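You operate a simulated robot arm through the tools that you are given. There is no shell and no other tool. Be economical: measure what you need, move in short steps, check, and stop when the job is done.

You are at the controls of a simulated robot arm. One attempt, no reset.

Task
Square up the 25 pcs stack in the stack holder and lock it.
Fine: on the end table; run both slides in till the sheets lie even, then turn the holder knob; leave the other stack.
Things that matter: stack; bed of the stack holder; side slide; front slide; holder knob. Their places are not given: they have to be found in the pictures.

It is judged by the outcome, as a careful person would: the job done as asked, and still so three seconds after it is handed in. It fails if anything else is knocked over, pushed out of place, dropped, spilled or broken.

Robot
A 6-joint arm with a two-finger parallel gripper, fixed in place. Base frame: the origin is at the foot of the arm, x ahead of it, y to its left, z up; the work surface is at about z = 840. Units: mm, degrees, N and s.
With the tool pointing down near the work surface it reaches from about 240 to 640 mm from the base axis. Its first joint turns from -66.0 to 66.0 degrees. Payload 2.7 kg.
The tool frame sits at the grasp point between the pads (the TCP): z along the fingers, y along the line on which they close. The tips reach 23 mm beyond it. Largest opening 94 mm; finger width 38, thickness 10; the body of the gripper, 54 by 96 mm, starts 39 mm behind the TCP.
Orientation is told as [roll, pitch, yaw] about the base's x, y, z axes, in that order, counted from this pose: with the fingers straight down and closing along the base's y, the tool's x points along the base's -x, its y along +y and its z along -z.

Tools
- The arm moves only by the tool servo_tool. Its argument "motion" is one flat list of numbers, 6 for each row, row after row: the shift along the base's x, y, z in mm, then the turn, a rotation vector about the base's x, y, z in degrees. In form: [tx, ty, tz, wx, wy, wz, tx, ty, tz, wx, wy, wz, ...]. A call has 1 to 12 rows; each row is the pose to reach, as a shift and turn from the pose commanded when the call began. "grip" is the gripper command, from -1 (fully open) to 1 (shut), values between in proportion, set as the call begins (left out, the last holds). Each row takes 0.2 s and may step no farther than 50 mm and 8.6 degrees from the row before; otherwise, or with a gripper value out of range, the whole call is refused. A pose out of reach is approached as far as the arm can. The call stops where the force on the tool passes 50 N (or 10 N more than at its start, if that is more) or the arm is blocked; 0.2 s more then pass. Each finger travels about 45 mm/s and halts on what it meets, pressing with about 24 N; the grip force reading is that of the motor and also rises with nothing between the fingers. The clock runs only during rows and for 0.2 s after the last one: add rows that repeat a pose to give the fingers time. The reply holds the time, the measured pose of the TCP, the force on the tool along the base axes, the opening and the grip force, in the units named above and with some noise, and new pictures: "views" is both (left out), scene, wrist or none.
- Cameras (640 x 400 px; columns grow to the right, rows downward): "scene" is fixed at [73.9, -442.6, 1394.8]; the picture's right is [0.69, -0.73, 0.00], its down [-0.45, -0.43, -0.78] and it looks along [0.57, 0.54, -0.62] (base axes); focal length 332 px, centre (320, 200). "wrist" rides on the gripper at [-39, 0, -44] in the tool frame; the picture's right is [0.00, -1.00, 0.00], its down [0.97, 0.00, -0.24] and it looks along [0.24, 0.00, 0.97] (tool axes); focal length 218 px, centre (320, 200).
- point_at(camera, pixels): for up to 12 pixels [column, row] of the newest picture of that camera ("zoom" is the newest enlarged one), the place [x, y, z] in the base frame of the surface seen there, good to about 2 mm, but the place of the scene camera against the robot may be out by one fixed shift of up to 18 mm in any direction. It takes no simulated time.
- close_up(camera, box): a new picture of the part [left, top, right, bottom] of that camera's present view, enlarged. It takes no simulated time.
- hand_in(): hands the job in; it is judged then, once.

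Go step by step. Measure first, check grasps and placings, and put right what went wrong. The budget is 80 turns and 120 pictures, counting those below and the enlarged ones. Unless the task says otherwise, let go and move clear before handing in, and close with one line.

The tools are called by a JSON object that holds its "method" and its "body". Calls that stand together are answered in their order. servo_tool: Moves the arm, as the interface text tells. Its arguments: {"type":"object","properties":{"motion":{"type":"array"},"grip":{"type":"number"},"views":{"type":"string","enum":["both","scene","wrist","none"]}},"required":["motion"]} The other tools are called the same way: point_at (camera, pixels) gives the place of the surface under pixels of a picture; close_up (camera, box) takes an enlarged picture of a part of a camera's view; hand_in () hands the job in.

At the start:

```text
t: 0.0
tool_pos: [350.3, 25.8, 1078.5]
tcp_rot: [0.0, 0.0, 0.0]
contact_force: [0.2, 0.4, 0.0]
opening: 94.2
grip_force: 0.0
```

scene: 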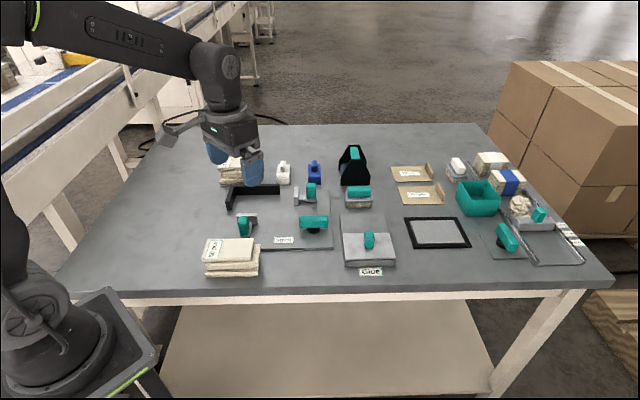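
wrist: 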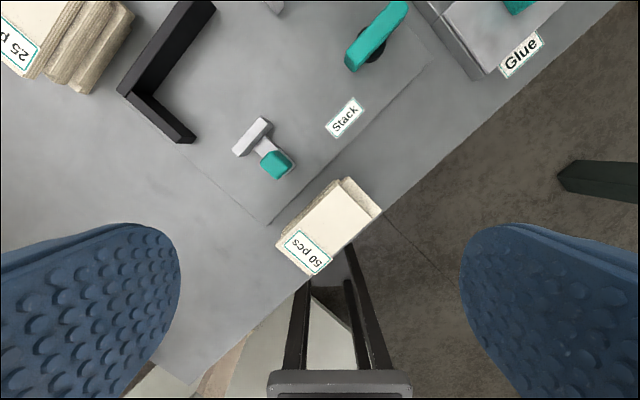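

The pictures show a holder plate labelled "Stack" with a black L fence, two teal-handled slides and a teal knob. The 25 pcs stack is behind it (scene ~235,172) and the 50 pcs stack is in front. I'll enlarge them.

{"method": "close_up", "body": {"camera": "scene", "box": [190, 140, 350, 290]}}

{"method": "close_up", "body": {"camera": "wrist", "box": [0, 0, 460, 280]}}

```text
2.67 times, centred on (270, 215) of scene
```

zoom: 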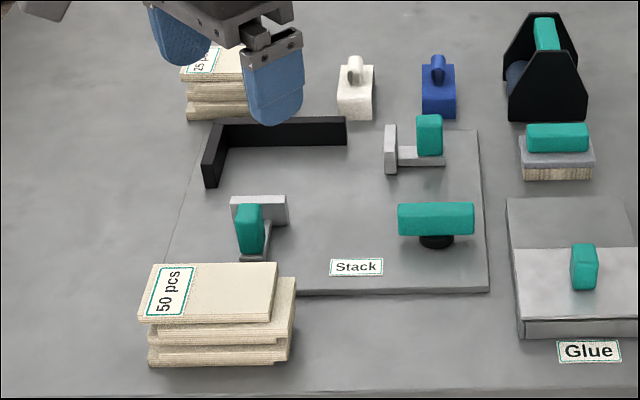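

```text
1.39 times, centred on (230, 140) of wrist
```

zoom: 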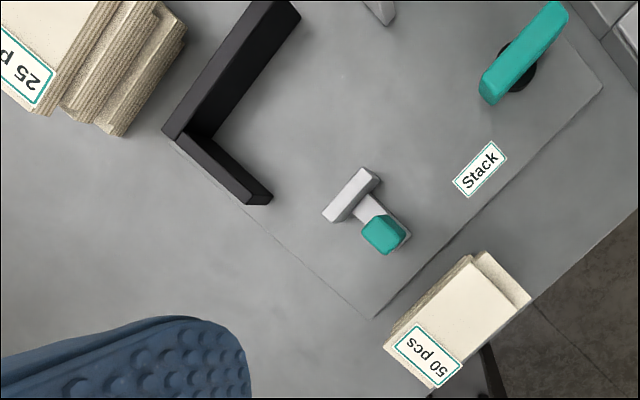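

The holder is turned about 45° to the base. I'll measure the key points with the wrist camera, plus matching points in the scene for its offset.

{"method": "point_at", "body": {"camera": "wrist", "pixels": [[20, 50], [40, 70], [118, 94], [140, 98], [194, 142], [215, 5], [252, 137], [277, 162], [268, 222], [378, 30], [345, 118], [310, 252]]}}

{"method": "point_at", "body": {"camera": "scene", "pixels": [[279, 240], [226, 207], [279, 187], [313, 220], [311, 188], [298, 195], [245, 222], [257, 214], [238, 160], [237, 181]]}}

```text
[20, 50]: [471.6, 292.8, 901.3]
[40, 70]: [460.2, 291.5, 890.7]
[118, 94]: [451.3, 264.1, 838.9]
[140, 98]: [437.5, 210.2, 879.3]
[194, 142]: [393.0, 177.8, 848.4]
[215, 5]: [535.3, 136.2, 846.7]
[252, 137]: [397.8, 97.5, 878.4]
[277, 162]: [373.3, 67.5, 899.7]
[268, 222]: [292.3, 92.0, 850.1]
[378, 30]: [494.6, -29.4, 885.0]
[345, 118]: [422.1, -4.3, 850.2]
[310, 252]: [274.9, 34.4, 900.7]
```

```text
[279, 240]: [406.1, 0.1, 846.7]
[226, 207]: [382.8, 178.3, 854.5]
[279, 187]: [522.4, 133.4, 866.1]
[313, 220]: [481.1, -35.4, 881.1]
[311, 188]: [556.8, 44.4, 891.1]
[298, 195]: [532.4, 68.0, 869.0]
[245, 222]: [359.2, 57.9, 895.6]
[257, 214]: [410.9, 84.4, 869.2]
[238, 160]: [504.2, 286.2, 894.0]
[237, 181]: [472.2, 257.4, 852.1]
```

The scene camera's offset is roughly (-14, +1, -4). I'll move over the holder and stack for a better top view.

{"method": "servo_tool", "body": {"motion": [22, 28, 10, 0, 0, 0, 44, 56, 20, 0, 0, 0, 66, 84, 30, 0, 0, 0, 88, 112, 40, 0, 0, 0, 110, 140, 50, 0, 0, 0, 110, 140, 50, 0, 0, 0], "grip": -1}}

```text
t: 1.4
tool_pos: [461.0, 162.3, 1128.3]
tcp_rot: [0.1, 0.0, 0.1]
contact_force: [0.3, 0.3, -0.1]
opening: 94.0
grip_force: 0.0
```

scene: 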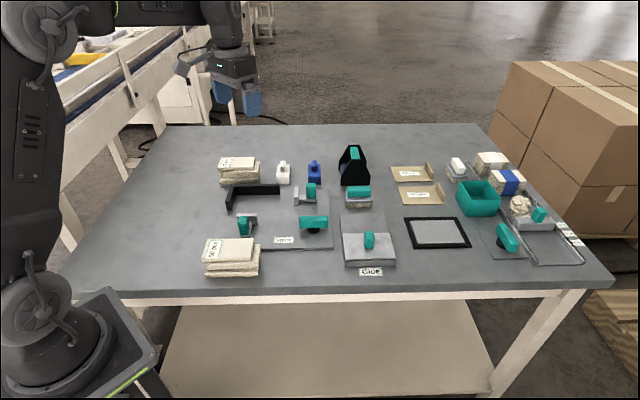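
wrist: 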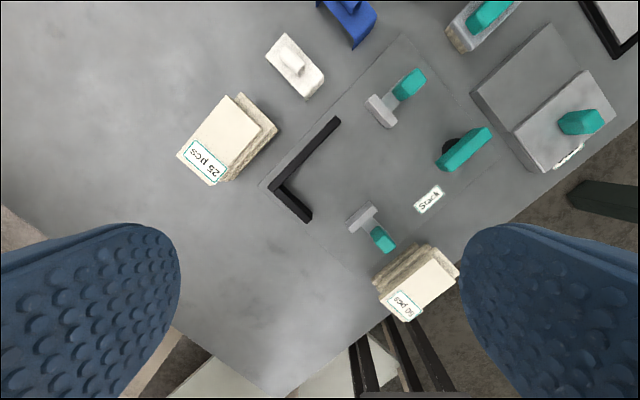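

{"method": "close_up", "body": {"camera": "wrist", "box": [160, 20, 500, 330]}}

{"method": "close_up", "body": {"camera": "scene", "box": [200, 140, 340, 260]}}

```text
1.29 times, centred on (330, 175) of wrist
```

zoom: 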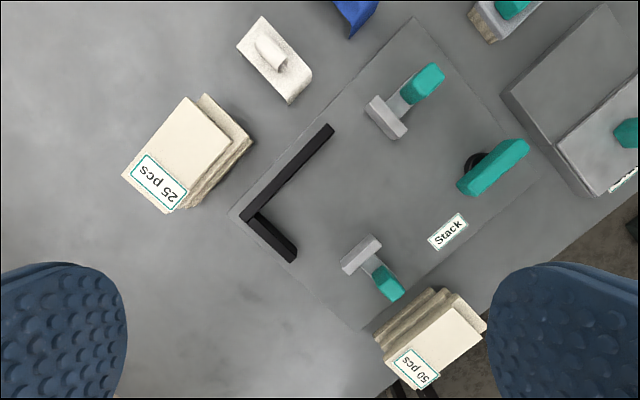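

```text
3.33 times, centred on (270, 200) of scene
```

zoom: 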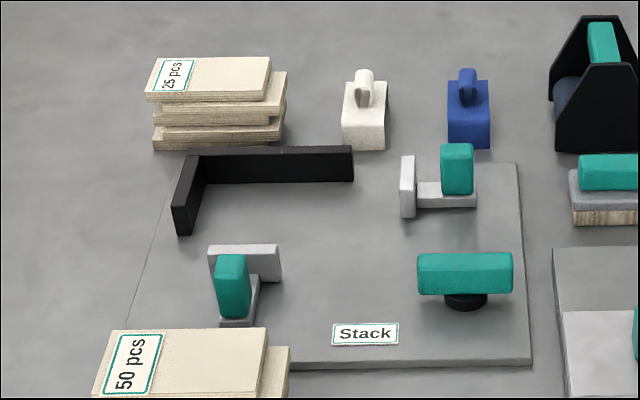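

{"method": "point_at", "body": {"camera": "wrist", "pixels": [[232, 100], [258, 128], [219, 180], [183, 155], [245, 97], [274, 128], [270, 136], [283, 132], [265, 184], [338, 120], [310, 217], [283, 184]]}}

{"method": "point_at", "body": {"camera": "wrist", "pixels": [[370, 98], [392, 124], [410, 85], [395, 96], [350, 218], [372, 206], [382, 238], [441, 165], [487, 132], [465, 148], [366, 268], [402, 38]]}}

{"method": "close_up", "body": {"camera": "wrist", "box": [160, 70, 360, 230]}}

```text
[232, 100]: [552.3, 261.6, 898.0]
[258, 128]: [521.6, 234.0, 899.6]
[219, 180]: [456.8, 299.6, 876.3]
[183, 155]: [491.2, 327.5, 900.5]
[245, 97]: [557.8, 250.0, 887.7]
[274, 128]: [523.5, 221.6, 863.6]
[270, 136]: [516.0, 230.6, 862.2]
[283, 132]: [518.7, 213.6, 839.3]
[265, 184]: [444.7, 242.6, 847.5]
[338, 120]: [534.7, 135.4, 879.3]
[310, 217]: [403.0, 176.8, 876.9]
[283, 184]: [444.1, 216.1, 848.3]
```

```text
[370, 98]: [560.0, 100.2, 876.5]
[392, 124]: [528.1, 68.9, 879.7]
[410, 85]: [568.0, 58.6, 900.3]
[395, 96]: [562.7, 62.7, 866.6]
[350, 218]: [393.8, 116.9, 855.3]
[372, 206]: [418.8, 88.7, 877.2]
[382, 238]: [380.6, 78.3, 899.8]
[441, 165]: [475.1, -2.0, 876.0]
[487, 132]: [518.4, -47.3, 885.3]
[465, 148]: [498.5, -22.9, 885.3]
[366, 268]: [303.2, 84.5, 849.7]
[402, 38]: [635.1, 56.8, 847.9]
```

```text
2.50 times, centred on (260, 150) of wrist
```

zoom: 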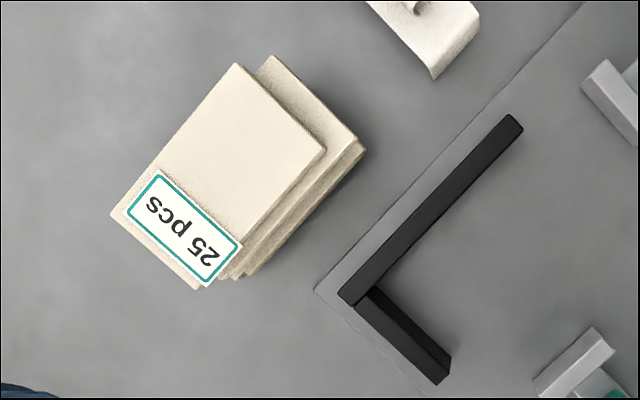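

Fence tops are at about z 879, the plate at about 849 and the stack top at about 900. The stack's long side is parallel to the fence's long bar, along u≈(0.71,-0.70). I'll turn the tool -45° so it closes across the short side, and look from closer above the stack.

{"method": "point_at", "body": {"camera": "zoom", "pixels": [[365, 288], [521, 131], [450, 363], [512, 118], [343, 293], [438, 378], [318, 290], [580, 5], [400, 265], [480, 180]]}}

{"method": "servo_tool", "body": {"motion": [8, 19, -18, 0, 0, -7.5, 16, 38, -36, 0, 0, -15, 24, 57, -54, 0, 0, -22.5, 32, 76, -72, 0, 0, -30, 40, 95, -90, 0, 0, -37.5, 47, 114, -108, 0, 0, -45, 47, 114, -108, 0, 0, -45]}}

```text
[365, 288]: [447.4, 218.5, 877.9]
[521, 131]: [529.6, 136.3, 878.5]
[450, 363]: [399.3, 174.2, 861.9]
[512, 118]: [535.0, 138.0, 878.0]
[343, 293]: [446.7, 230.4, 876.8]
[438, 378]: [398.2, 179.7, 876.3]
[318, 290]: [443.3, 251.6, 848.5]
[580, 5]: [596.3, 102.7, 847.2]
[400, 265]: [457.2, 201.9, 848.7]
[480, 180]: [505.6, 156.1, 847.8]
```

```text
t: 3.0
tool_pos: [507.3, 280.3, 1019.1]
tcp_rot: [0.0, 0.1, -45.1]
contact_force: [-0.4, 0.4, 0.1]
opening: 94.1
grip_force: 0.0
```

scene: 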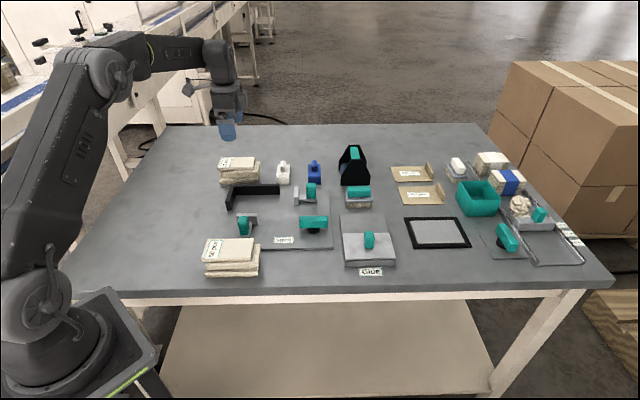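
wrist: 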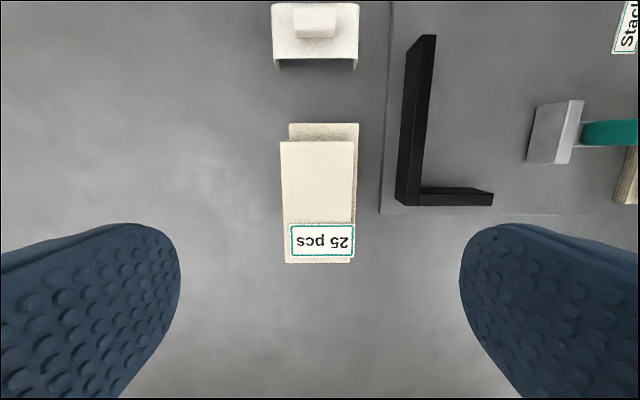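

The view is aligned with the stack. Now I'll measure its corners and the holder edges.

{"method": "point_at", "body": {"camera": "wrist", "pixels": [[283, 145], [351, 145], [286, 258], [350, 220], [292, 126], [357, 126], [354, 222], [351, 260], [432, 60], [421, 185], [488, 190], [385, 120]]}}

{"method": "close_up", "body": {"camera": "wrist", "box": [240, 90, 400, 290]}}

```text
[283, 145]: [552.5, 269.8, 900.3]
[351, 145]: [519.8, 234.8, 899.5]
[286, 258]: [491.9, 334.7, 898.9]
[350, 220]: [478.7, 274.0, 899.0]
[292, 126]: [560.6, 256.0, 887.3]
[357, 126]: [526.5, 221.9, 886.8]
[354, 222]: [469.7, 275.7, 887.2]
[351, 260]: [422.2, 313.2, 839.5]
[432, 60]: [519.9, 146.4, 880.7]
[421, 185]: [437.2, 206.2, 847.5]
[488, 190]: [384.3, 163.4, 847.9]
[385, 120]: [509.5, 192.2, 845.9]
```

```text
2.00 times, centred on (320, 190) of wrist
```

zoom: 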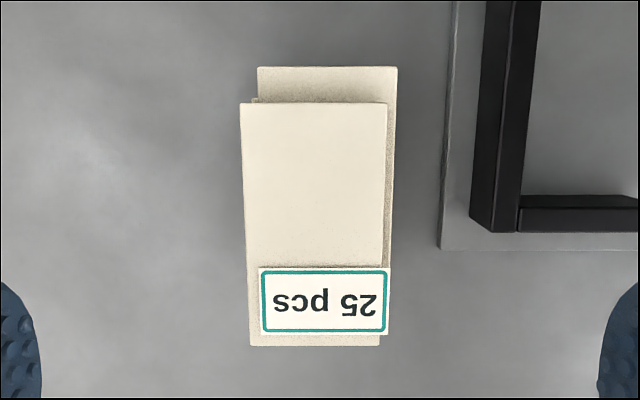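

The stack footprint in holder axes is about 97×52 mm with ~10 mm stagger, and the TCP is almost exactly above its centre. I'll descend at about 80 mm opening to keep clear of the plate edge, and stop just above full depth.

{"method": "servo_tool", "body": {"motion": [-0.5, -2, -30, 0, 0, 0, -0.5, -2, -60, 0, 0, 0, -0.5, -2, -90, 0, 0, 0, -0.5, -2, -110, 0, 0, 0, -0.5, -2, -125, 0, 0, 0, -0.5, -2, -135, 0, 0, 0, -0.5, -2, -142, 0, 0, 0], "grip": -0.7}}

{"method": "close_up", "body": {"camera": "scene", "box": [190, 110, 310, 220]}}

```text
t: 4.6
tool_pos: [506.7, 276.6, 877.6]
tcp_rot: [0.0, 0.1, -45.0]
contact_force: [-0.7, -0.4, -0.3]
opening: 79.9
grip_force: 0.1
```

scene: 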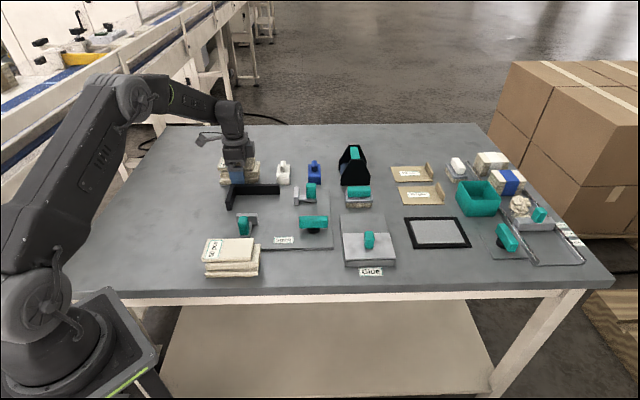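
wrist: 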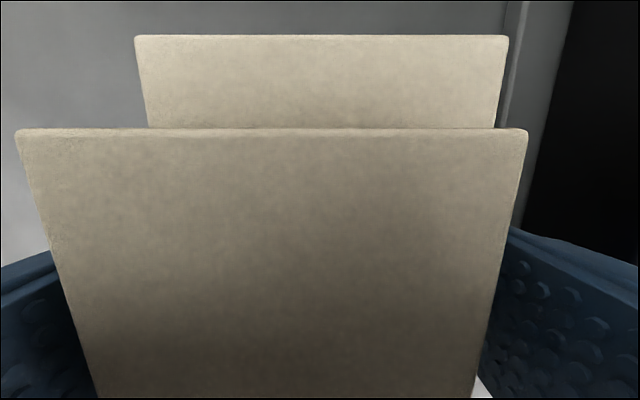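

```text
3.64 times, centred on (250, 165) of scene
```

zoom: 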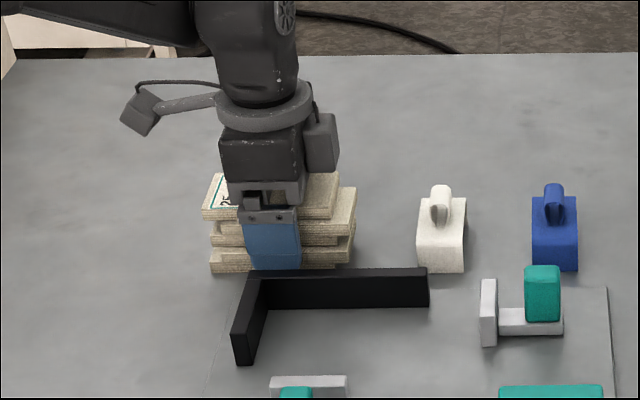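

The fingers straddle the stack cleanly. I'll go 9 mm lower, then close.

{"method": "servo_tool", "body": {"motion": [0, 0, -5, 0, 0, 0, 0, 0, -9, 0, 0, 0], "views": "none"}}

{"method": "servo_tool", "body": {"motion": [0, 0, 0, 0, 0, 0, 0, 0, 0, 0, 0, 0, 0, 0, 0, 0, 0, 0, 0, 0, 0, 0, 0, 0], "grip": 1}}

{"method": "close_up", "body": {"camera": "scene", "box": [190, 110, 310, 220]}}

```text
t: 5.2
tool_pos: [506.7, 278.2, 870.0]
tcp_rot: [0.1, 0.0, -44.9]
contact_force: [0.2, 0.9, 0.3]
opening: 79.9
grip_force: 0.1
```

```text
t: 6.2
tool_pos: [506.0, 277.1, 869.9]
tcp_rot: [0.0, -0.1, -45.0]
contact_force: [-0.8, -0.1, 0.9]
opening: 55.6
grip_force: 24.1
```

scene: 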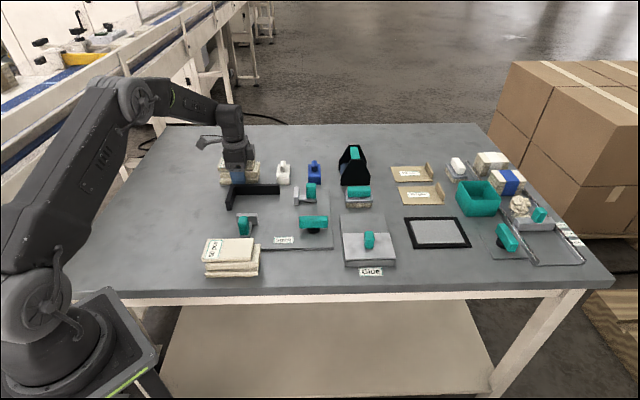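
wrist: 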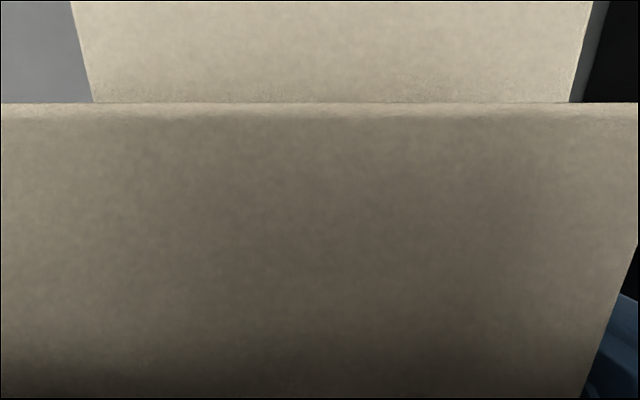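

```text
3.64 times, centred on (250, 165) of scene
```

zoom: 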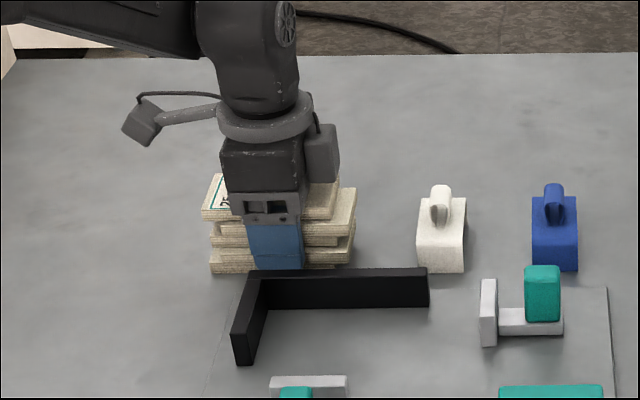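

The grip is firm at 55.6 mm. I'll lift straight up and check that every layer comes along.

{"method": "servo_tool", "body": {"motion": [0, 0, 5, 0, 0, 0, 0, 0, 12, 0, 0, 0, 0, 0, 25, 0, 0, 0, 0, 0, 40, 0, 0, 0, 0, 0, 55, 0, 0, 0, 0, 0, 70, 0, 0, 0, 0, 0, 85, 0, 0, 0], "views": "none"}}

{"method": "close_up", "body": {"camera": "scene", "box": [190, 70, 310, 220]}}

```text
t: 7.8
tool_pos: [507.2, 277.1, 954.9]
tcp_rot: [-0.1, 0.1, -44.9]
contact_force: [-0.3, 0.4, -0.9]
opening: 55.8
grip_force: 24.3
```

```text
2.67 times, centred on (250, 145) of scene
```

zoom: 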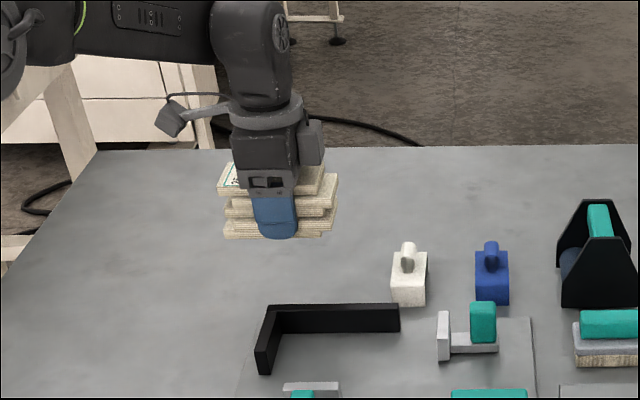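

The whole stack lifted, and the table behind is clear. I'll carry it level to above the middle of the bed, at about (464, 125).

{"method": "servo_tool", "body": {"motion": [-5, -19, 0, 0, 0, 0, -11, -38, 0, 0, 0, 0, -16, -57, 0, 0, 0, 0, -21, -76, 0, 0, 0, 0, -26, -95, 0, 0, 0, 0, -32, -114, 0, 0, 0, 0, -37, -133, 0, 0, 0, 0, -42.5, -152.5, 0, 0, 0, 0, -42.5, -152.5, 0, 0, 0, 0]}}

{"method": "close_up", "body": {"camera": "scene", "box": [200, 120, 340, 260]}}

```text
t: 9.8
tool_pos: [464.3, 124.7, 955.7]
tcp_rot: [0.0, 0.1, -45.1]
contact_force: [-0.5, 0.5, -1.0]
opening: 55.8
grip_force: 24.1
```

scene: 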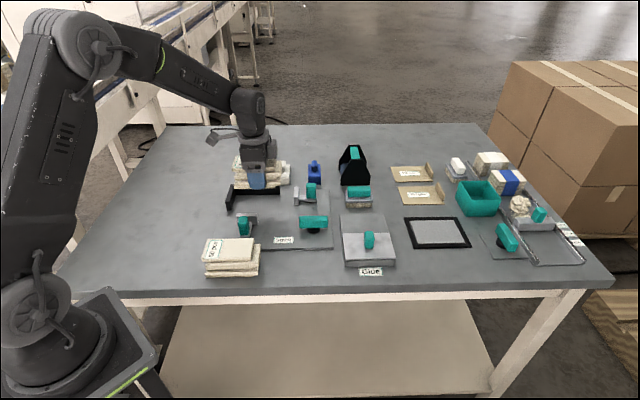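
wrist: 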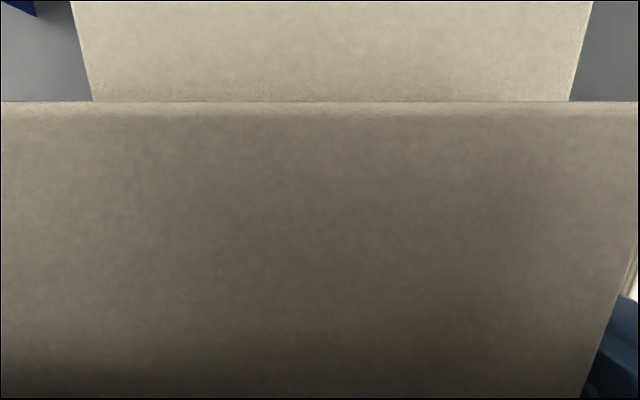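

```text
2.86 times, centred on (270, 190) of scene
```

zoom: 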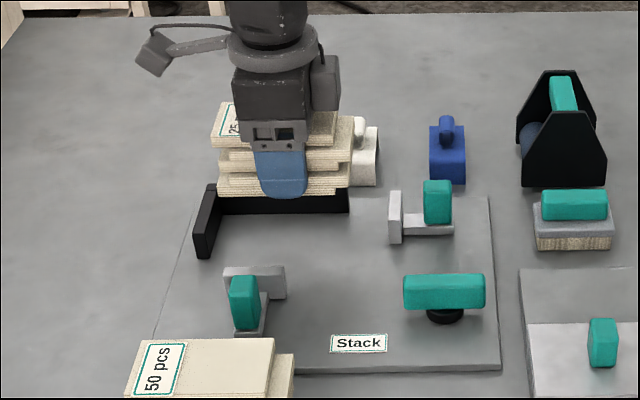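

It's positioned over the bed. I'll lower to a little above the plate and check clearances.

{"method": "servo_tool", "body": {"motion": [0, 0, -15, 0, 0, 0, 0, 0, -30, 0, 0, 0, 0, 0, -45, 0, 0, 0, 0, 0, -57, 0, 0, 0, 0, 0, -66, 0, 0, 0, 0, 0, -70, 0, 0, 0], "views": "none"}}

{"method": "close_up", "body": {"camera": "scene", "box": [200, 140, 340, 260]}}

```text
t: 11.2
tool_pos: [465.3, 125.2, 884.0]
tcp_rot: [0.0, 0.0, -45.0]
contact_force: [0.5, 0.4, -1.3]
opening: 55.8
grip_force: 24.0
```

```text
3.33 times, centred on (270, 200) of scene
```

zoom: 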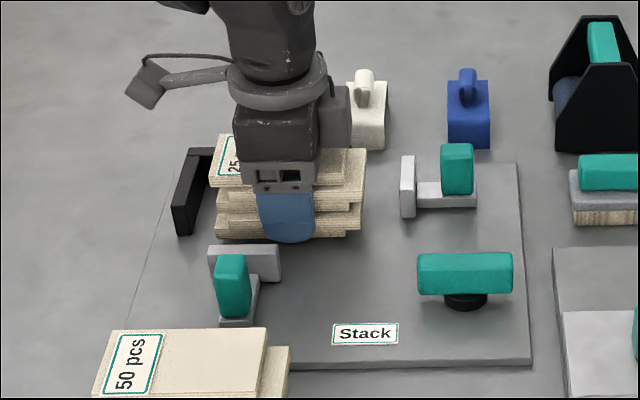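

The layout is clear all round. I'll lower the last few mm, watching the force.

{"method": "servo_tool", "body": {"motion": [0, 0, -2, 0, 0, 0, 0, 0, -4, 0, 0, 0, 0, 0, -5, 0, 0, 0], "views": "none"}}

```text
t: 12.0
tool_pos: [465.4, 127.1, 879.4]
tcp_rot: [0.1, 0.0, -45.0]
contact_force: [-0.7, 0.0, -1.5]
opening: 55.7
grip_force: 24.0
```

{"method": "servo_tool", "body": {"motion": [0, 0, -1, 0, 0, 0, 0, 0, -2, 0, 0, 0], "views": "none"}}

```text
t: 12.6
tool_pos: [463.8, 125.5, 878.5]
tcp_rot: [-0.1, 0.0, -45.0]
contact_force: [-0.3, 1.4, 0.6]
opening: 55.6
grip_force: 24.1
```

The z force has gone from -1.5 to +0.6, so the stack is resting on the bed. I'll open slightly to 64 mm and rise.

{"method": "servo_tool", "body": {"motion": [0, 0, 0, 0, 0, 0, 0, 0, 0, 0, 0, 0], "grip": -0.36, "views": "none"}}

{"method": "servo_tool", "body": {"motion": [0, 0, 10, 0, 0, 0, 0, 0, 25, 0, 0, 0, 0, 0, 45, 0, 0, 0, 0, 0, 75, 0, 0, 0, 0, 0, 105, 0, 0, 0, 0, 0, 130, 0, 0, 0, 0, 0, 160, 0, 0, 0, 0, 0, 160, 0, 0, 0]}}

{"method": "close_up", "body": {"camera": "scene", "box": [200, 140, 340, 260]}}

```text
t: 13.2
tool_pos: [463.0, 124.5, 877.6]
tcp_rot: [0.0, -0.1, -45.0]
contact_force: [-0.3, 0.7, -0.5]
opening: 64.2
grip_force: 0.1
```

```text
t: 15.0
tool_pos: [465.4, 126.9, 1037.8]
tcp_rot: [0.1, 0.0, -45.0]
contact_force: [0.3, 0.0, 0.0]
opening: 63.8
grip_force: 0.1
```

scene: 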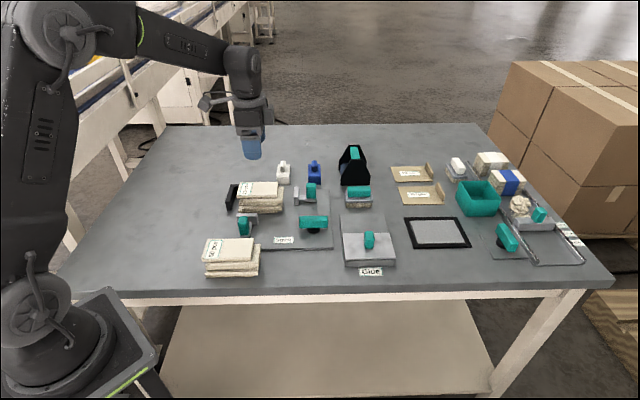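
wrist: 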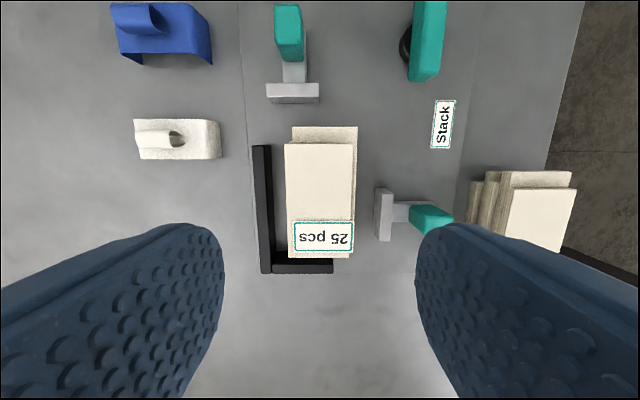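

```text
3.33 times, centred on (270, 200) of scene
```

zoom: 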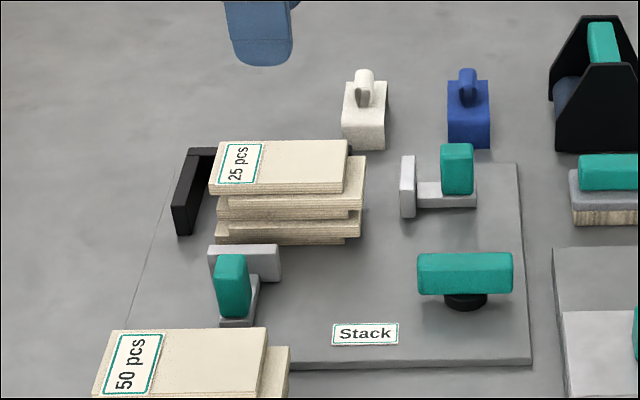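

The stack sits squarely in the bed with gaps on all sides. Now I'll measure both slide handles and the near clearance to the 50 pcs stack.

{"method": "close_up", "body": {"camera": "wrist", "box": [220, 0, 580, 280]}}

{"method": "point_at", "body": {"camera": "wrist", "pixels": [[415, 211], [438, 210], [448, 220], [420, 225], [378, 193], [376, 238], [470, 190], [512, 195], [280, 10], [298, 10], [282, 45], [302, 45]]}}

{"method": "point_at", "body": {"camera": "wrist", "pixels": [[269, 93], [316, 93], [402, 210], [293, 70], [267, 160], [270, 262], [330, 267], [355, 130], [287, 150], [425, 75], [425, 5], [404, 45]]}}

```text
1.43 times, centred on (400, 140) of wrist
```

zoom: 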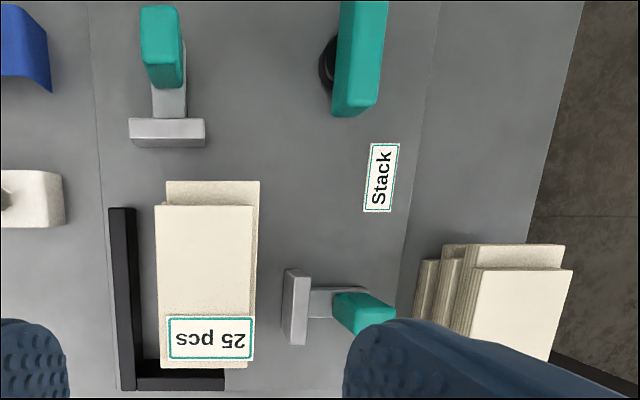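

```text
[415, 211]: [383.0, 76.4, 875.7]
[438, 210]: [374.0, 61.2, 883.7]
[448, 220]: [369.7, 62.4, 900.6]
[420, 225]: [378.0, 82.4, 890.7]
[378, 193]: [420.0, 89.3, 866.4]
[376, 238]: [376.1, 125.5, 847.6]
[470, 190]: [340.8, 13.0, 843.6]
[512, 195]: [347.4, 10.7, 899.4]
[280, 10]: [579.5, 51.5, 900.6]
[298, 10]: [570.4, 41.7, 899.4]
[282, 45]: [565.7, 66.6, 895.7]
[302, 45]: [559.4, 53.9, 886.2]
```

```text
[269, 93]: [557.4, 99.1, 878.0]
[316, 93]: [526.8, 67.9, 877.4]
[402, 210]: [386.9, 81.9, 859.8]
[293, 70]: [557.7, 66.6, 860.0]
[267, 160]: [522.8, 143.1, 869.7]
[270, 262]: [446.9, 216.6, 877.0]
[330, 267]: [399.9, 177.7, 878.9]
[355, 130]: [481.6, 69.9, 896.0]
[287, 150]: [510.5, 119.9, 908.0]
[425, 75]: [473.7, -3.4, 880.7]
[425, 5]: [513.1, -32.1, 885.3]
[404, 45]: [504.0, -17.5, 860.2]
```

The front handle centre is at about (373, 70), z 866–900, about 15 mm wide along u, and the 50 pcs stack is about 40 mm beyond it. I'll turn the tool to close across the handle (yaw +45) above it.

{"method": "servo_tool", "body": {"motion": [-7.6, -4.7, 0, 0, 0, 7.5, -15.2, -9.4, 0, 0, 0, 15, -22.9, -14.1, 0, 0, 0, 22.5, -30.5, -18.8, 0, 0, 0, 30, -38, -23.5, 0, 0, 0, 37.5, -45.7, -28.2, 0, 0, 0, 45, -53.4, -32.9, 0, 0, 0, 52.5, -61, -37.6, 0, 0, 0, 60, -68.6, -42.3, 0, 0, 0, 67.5, -76.2, -47, 0, 0, 0, 75, -83.8, -51.7, 0, 0, 0, 82.5, -91.5, -56.3, 0, 0, 0, 90], "grip": -0.1}}

```text
t: 17.6
tool_pos: [374.8, 68.5, 1037.4]
tcp_rot: [0.0, 0.1, 45.1]
contact_force: [-0.4, 0.5, -0.1]
opening: 51.7
grip_force: 0.0
```

scene: 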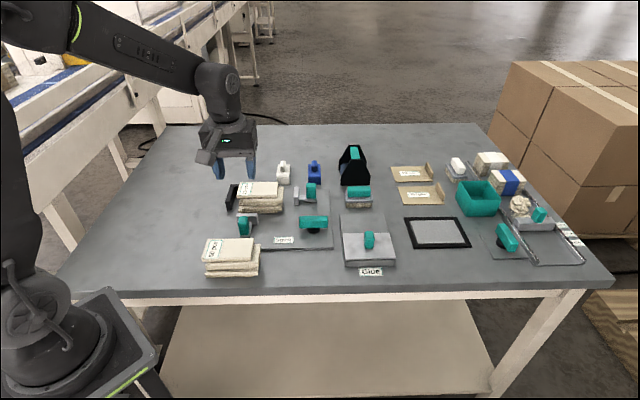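
wrist: 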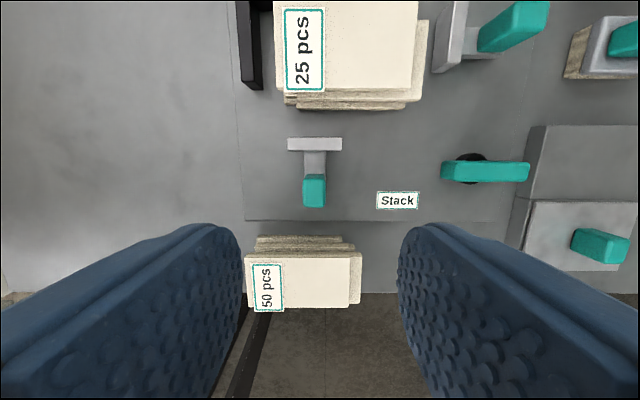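

{"method": "close_up", "body": {"camera": "wrist", "box": [240, 90, 440, 270]}}

{"method": "point_at", "body": {"camera": "wrist", "pixels": [[305, 180], [323, 180], [314, 178], [314, 203], [290, 145], [339, 145], [315, 165], [297, 248], [395, 100], [340, 98]]}}

```text
2.22 times, centred on (340, 180) of wrist
```

zoom: 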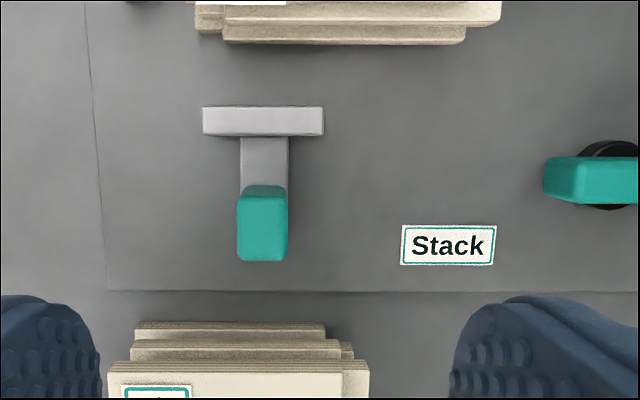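

```text
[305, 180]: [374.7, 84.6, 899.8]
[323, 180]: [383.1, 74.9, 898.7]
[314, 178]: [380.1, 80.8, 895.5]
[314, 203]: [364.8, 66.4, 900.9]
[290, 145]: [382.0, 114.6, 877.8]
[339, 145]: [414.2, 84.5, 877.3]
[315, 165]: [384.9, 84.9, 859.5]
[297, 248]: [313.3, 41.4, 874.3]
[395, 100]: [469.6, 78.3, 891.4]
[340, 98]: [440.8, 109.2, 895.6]
```

The handle centre refines to (372, 73). I'll descend around it with the fingers 52 mm apart.

{"method": "servo_tool", "body": {"motion": [-2, 3, -35, 0, 0, 0, -2, 3, -70, 0, 0, 0, -2, 3, -100, 0, 0, 0, -2, 3, -125, 0, 0, 0, -2, 3, -140, 0, 0, 0, -2, 3, -147, 0, 0, 0, -2, 3, -147, 0, 0, 0]}}

{"method": "close_up", "body": {"camera": "scene", "box": [190, 140, 330, 260]}}

```text
t: 19.2
tool_pos: [369.9, 71.0, 889.9]
tcp_rot: [0.0, -0.1, 45.0]
contact_force: [-0.7, -0.3, 0.1]
opening: 51.9
grip_force: 0.1
```

scene: 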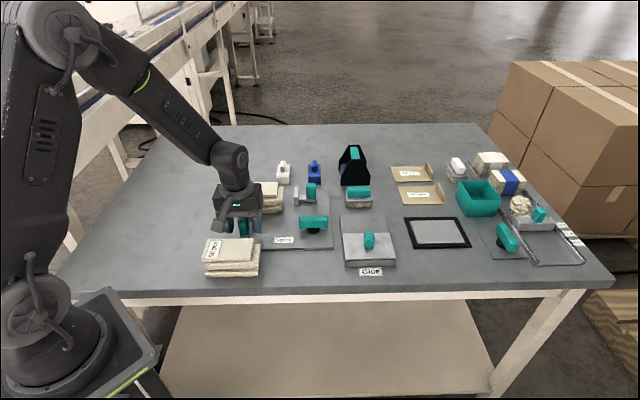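
wrist: 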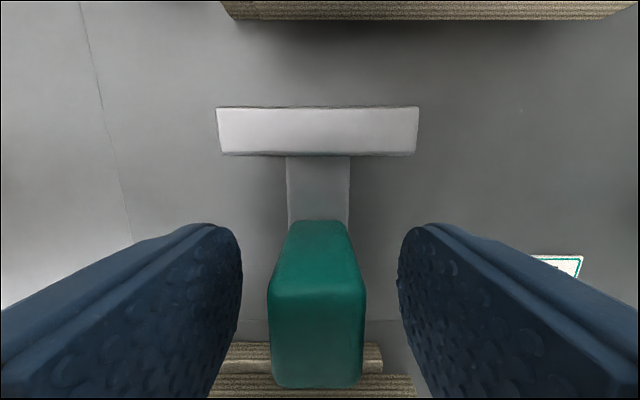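

```text
3.33 times, centred on (260, 200) of scene
```

zoom: 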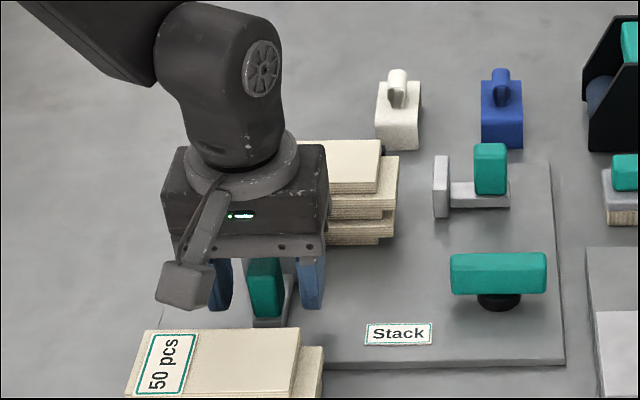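

The handle is centred between the fingers. Closing.

{"method": "servo_tool", "body": {"motion": [0, 0, 0, 0, 0, 0, 0, 0, 0, 0, 0, 0, 0, 0, 0, 0, 0, 0], "grip": 1, "views": "none"}}

```text
t: 20.0
tool_pos: [368.6, 71.3, 890.4]
tcp_rot: [0.0, 0.0, 45.0]
contact_force: [-6.3, 7.2, 0.8]
opening: 20.0
grip_force: 44.4
```

Gripped at 20 mm, with a slight side load along -u. I'll relieve that by 1.5 mm and push 22 mm along -v toward the stack.

{"method": "servo_tool", "body": {"motion": [-1, 1, 0, 0, 0, 0, 2, 4, 0, 0, 0, 0, 5, 7, 0, 0, 0, 0, 8, 10, 0, 0, 0, 0, 11, 13, 0, 0, 0, 0, 14.5, 16.5, 0, 0, 0, 0]}}

{"method": "close_up", "body": {"camera": "scene", "box": [190, 140, 330, 260]}}

```text
t: 21.4
tool_pos: [384.5, 87.2, 890.7]
tcp_rot: [-0.1, 0.0, 45.1]
contact_force: [5.2, -5.7, 6.6]
opening: 19.9
grip_force: 45.3
```

scene: 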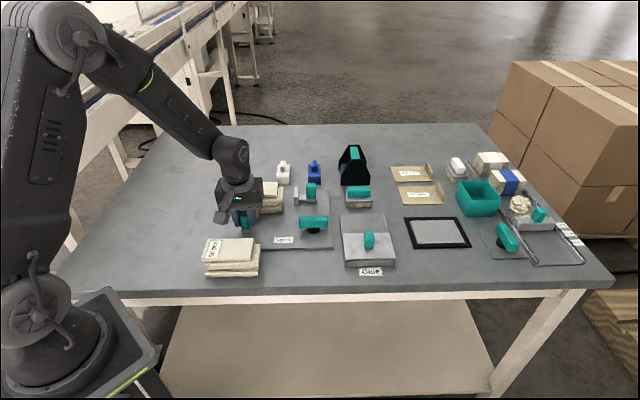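
wrist: 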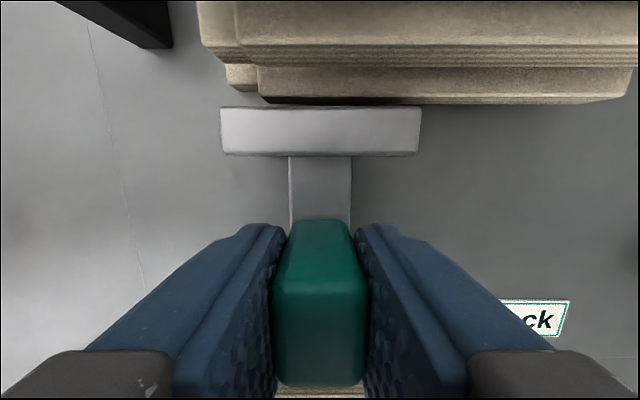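

```text
3.33 times, centred on (260, 200) of scene
```

zoom: 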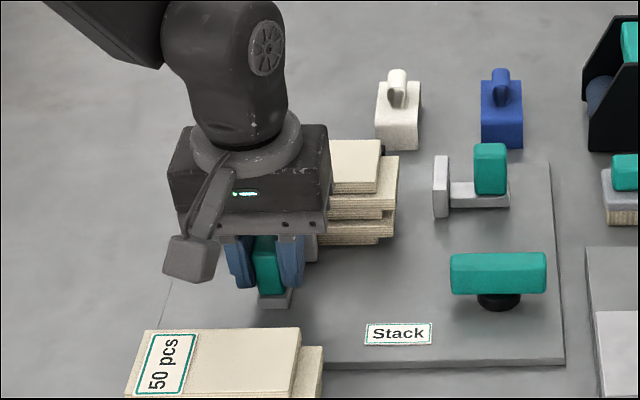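

The slide moves freely and is nearly touching the stack. I'll push on another 28 mm, removing the small lateral bias.

{"method": "servo_tool", "body": {"motion": [2.3, 1.7, 0, 0, 0, 0, 4.3, 3.7, 0, 0, 0, 0, 6.3, 5.7, 0, 0, 0, 0, 8.3, 7.7, 0, 0, 0, 0, 10.3, 9.7, 0, 0, 0, 0, 12.3, 11.7, 0, 0, 0, 0, 14.3, 13.7, 0, 0, 0, 0, 16.3, 15.7, 0, 0, 0, 0, 18.3, 17.7, 0, 0, 0, 0, 20.3, 19.7, 0, 0, 0, 0]}}

{"method": "close_up", "body": {"camera": "scene", "box": [190, 140, 330, 260]}}

```text
t: 23.6
tool_pos: [406.4, 107.9, 889.7]
tcp_rot: [0.1, 0.1, 45.0]
contact_force: [-11.3, 9.1, 11.9]
opening: 19.9
grip_force: 45.0
```

scene: 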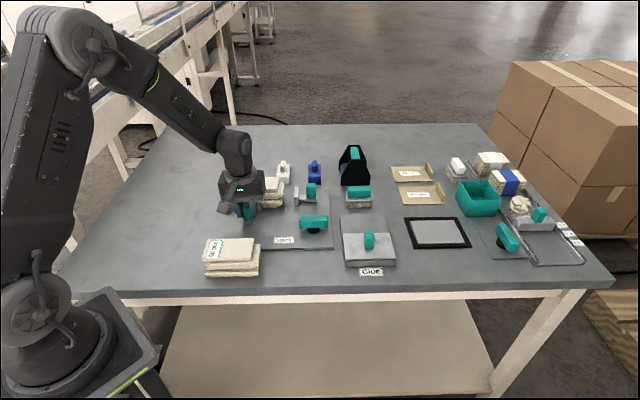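
wrist: 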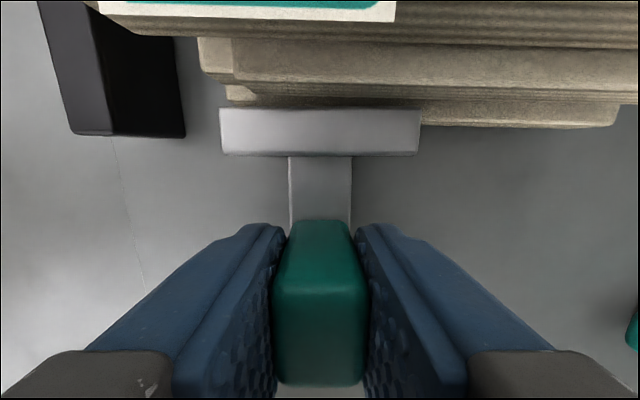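

```text
3.33 times, centred on (260, 200) of scene
```

zoom: 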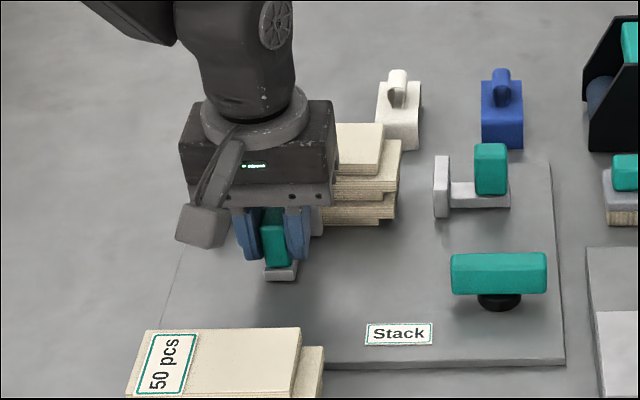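

The stack is sliding with the block and has about 6–10 mm left to the long bar. I'll push in small steps until it resists.

{"method": "servo_tool", "body": {"motion": [0.7, 1.5, 0.4, 0, 0, 0, 1.7, 2.5, 0.6, 0, 0, 0, 2.7, 3.5, 0.6, 0, 0, 0, 3.7, 4.5, 0.6, 0, 0, 0, 4.7, 5.5, 0.6, 0, 0, 0, 5.7, 6.5, 0.6, 0, 0, 0, 6.7, 7.5, 0.6, 0, 0, 0]}}

{"method": "close_up", "body": {"camera": "scene", "box": [190, 140, 330, 260]}}

```text
t: 25.2
tool_pos: [408.1, 112.5, 889.2]
tcp_rot: [0.3, 0.8, 44.9]
contact_force: [-15.2, -37.2, 3.9]
opening: 20.0
grip_force: 45.3
```

scene: 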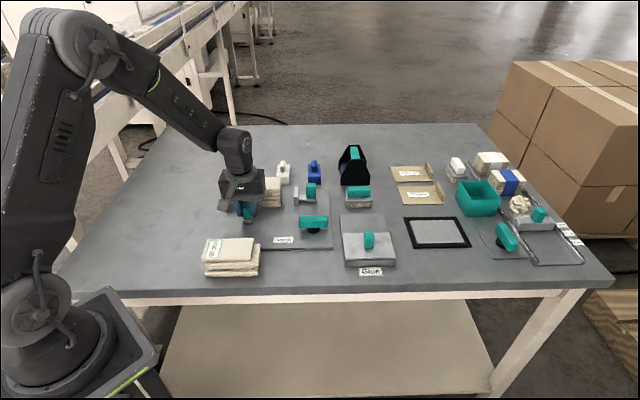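
wrist: 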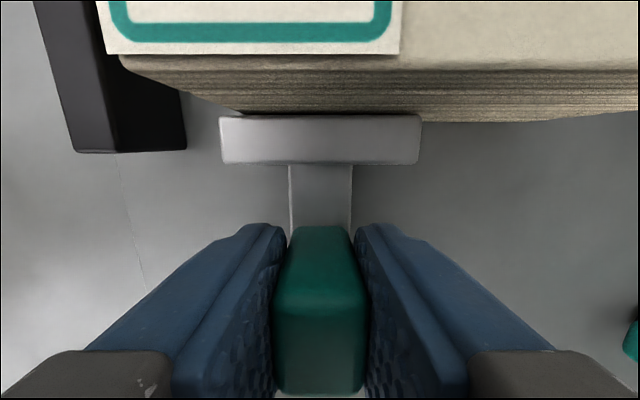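

```text
3.33 times, centred on (260, 200) of scene
```

zoom: 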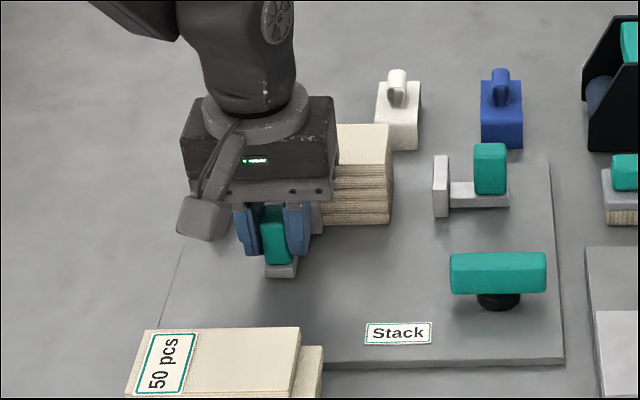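

The slide has stopped against the stack at about 37 N, and the sheets now look even. I'll ease off the pressure without pulling back, open the fingers and rise.

{"method": "servo_tool", "body": {"motion": [-1.5, -1.5, 0, 0, 0, 0, -2, -2, 0, 0, 0, 0], "views": "none"}}

{"method": "servo_tool", "body": {"motion": [0, 0, 0, 0, 0, 0, 0, 0, 0, 0, 0, 0, 0, 0, 0, 0, 0, 0], "grip": -0.1, "views": "none"}}

```text
t: 25.8
tool_pos: [408.2, 111.6, 890.2]
tcp_rot: [0.1, 0.2, 45.0]
contact_force: [0.1, -26.9, -14.1]
opening: 19.9
grip_force: 45.1
```

```text
t: 26.6
tool_pos: [409.8, 113.2, 891.2]
tcp_rot: [0.1, -0.1, 45.0]
contact_force: [-0.2, -0.4, 0.3]
opening: 51.6
grip_force: 0.0
```

Released with no residual force. I'll rise, then turn back to -45° over the side slide handle at about (568, 54).

{"method": "servo_tool", "body": {"motion": [0, 0, 30, 0, 0, 0, 0, 0, 65, 0, 0, 0, 0, 0, 100, 0, 0, 0, 0, 0, 135, 0, 0, 0, 20, -8, 148, 0, 0, -7.5, 40, -16, 148, 0, 0, -15, 60, -24, 148, 0, 0, -22.5, 80, -32, 148, 0, 0, -30, 100, -40, 148, 0, 0, -37.5, 120, -47, 148, 0, 0, -45, 140, -53, 148, 0, 0, -52.5, 158, -59, 148, 0, 0, -60], "views": "none"}}

{"method": "servo_tool", "body": {"motion": [0, 0, 0, 0, 0, -7.5, 0, 0, 0, 0, 0, -15, 0, 0, 0, 0, 0, -22.5, 0, 0, 0, 0, 0, -30, 0, 0, 0, 0, 0, -30]}}

{"method": "close_up", "body": {"camera": "scene", "box": [190, 140, 330, 260]}}

```text
t: 29.2
tool_pos: [567.8, 52.3, 1039.7]
tcp_rot: [0.0, 0.1, -15.2]
contact_force: [-0.5, -0.4, -0.3]
opening: 51.8
grip_force: 0.0
```

```text
t: 30.4
tool_pos: [568.0, 54.2, 1039.0]
tcp_rot: [0.0, 0.1, -45.1]
contact_force: [-0.6, 0.8, -0.2]
opening: 51.7
grip_force: 0.0
```

scene: 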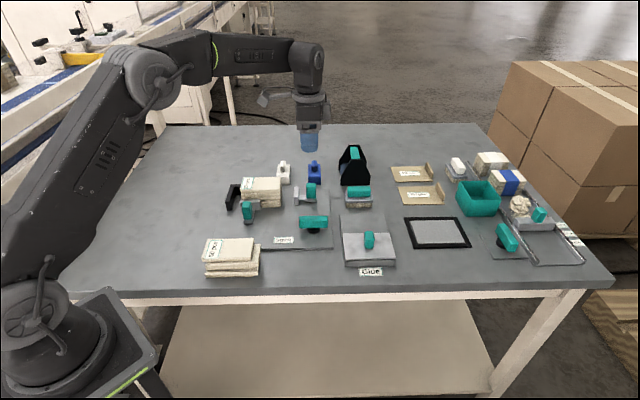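
wrist: 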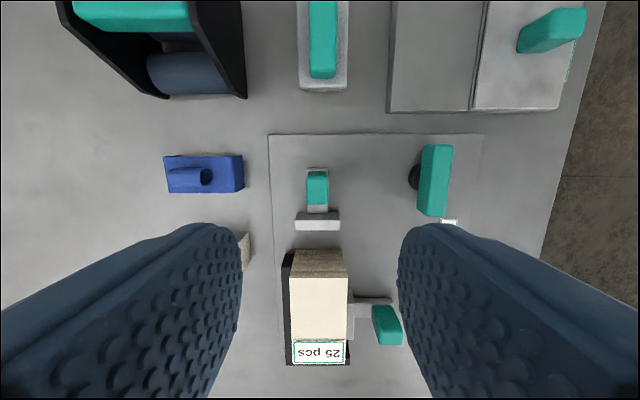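

```text
3.33 times, centred on (260, 200) of scene
```

zoom: 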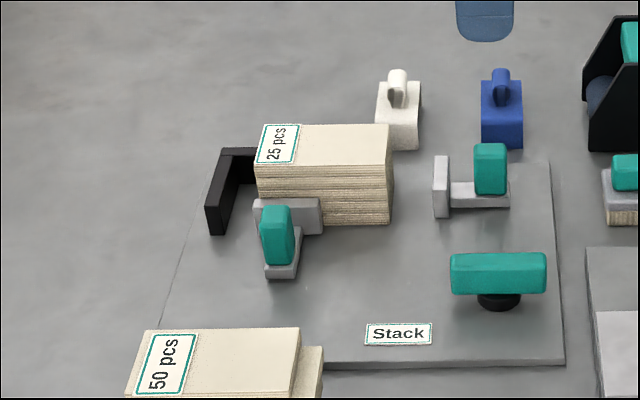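

The sheets are even across, and the front slide has stayed in. Next I'll refine the side handle location.

{"method": "point_at", "body": {"camera": "wrist", "pixels": [[309, 178], [326, 178], [317, 175], [317, 200], [300, 220], [336, 220], [432, 150], [432, 210], [414, 178], [414, 185], [320, 280], [290, 262]]}}

{"method": "close_up", "body": {"camera": "wrist", "box": [240, 110, 500, 270]}}

```text
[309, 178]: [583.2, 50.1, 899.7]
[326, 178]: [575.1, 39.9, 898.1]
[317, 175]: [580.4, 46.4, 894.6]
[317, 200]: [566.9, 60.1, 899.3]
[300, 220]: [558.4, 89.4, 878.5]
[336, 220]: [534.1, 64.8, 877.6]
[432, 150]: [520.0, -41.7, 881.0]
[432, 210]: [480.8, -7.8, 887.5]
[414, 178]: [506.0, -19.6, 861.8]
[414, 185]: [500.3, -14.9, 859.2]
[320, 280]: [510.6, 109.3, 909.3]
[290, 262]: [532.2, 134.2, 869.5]
```

```text
2.46 times, centred on (370, 190) of wrist
```

zoom: 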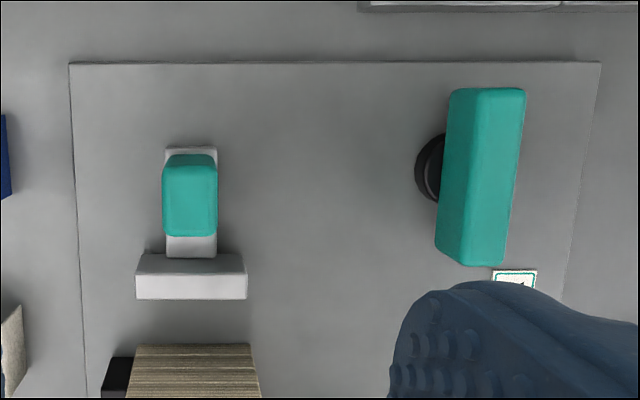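

The side handle centre is at (570, 54), almost directly below. Descending around it.

{"method": "servo_tool", "body": {"motion": [1.5, -0.5, -35, 0, 0, 0, 1.5, -0.5, -70, 0, 0, 0, 1.5, -0.5, -100, 0, 0, 0, 1.5, -0.5, -125, 0, 0, 0, 1.5, -0.5, -141, 0, 0, 0, 1.5, -0.5, -149, 0, 0, 0, 1.5, -0.5, -149, 0, 0, 0]}}

```text
t: 32.0
tool_pos: [568.2, 55.6, 890.5]
tcp_rot: [0.1, -0.1, -45.0]
contact_force: [0.3, -1.0, -0.1]
opening: 51.6
grip_force: 0.1
```

scene: 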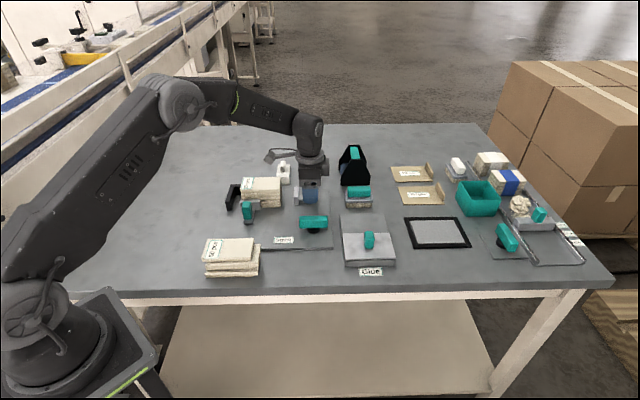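
wrist: 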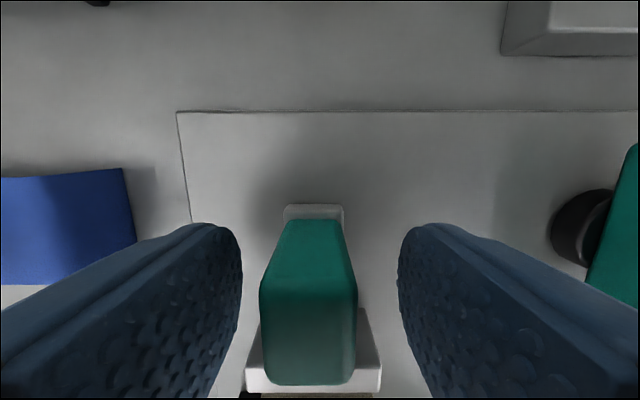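

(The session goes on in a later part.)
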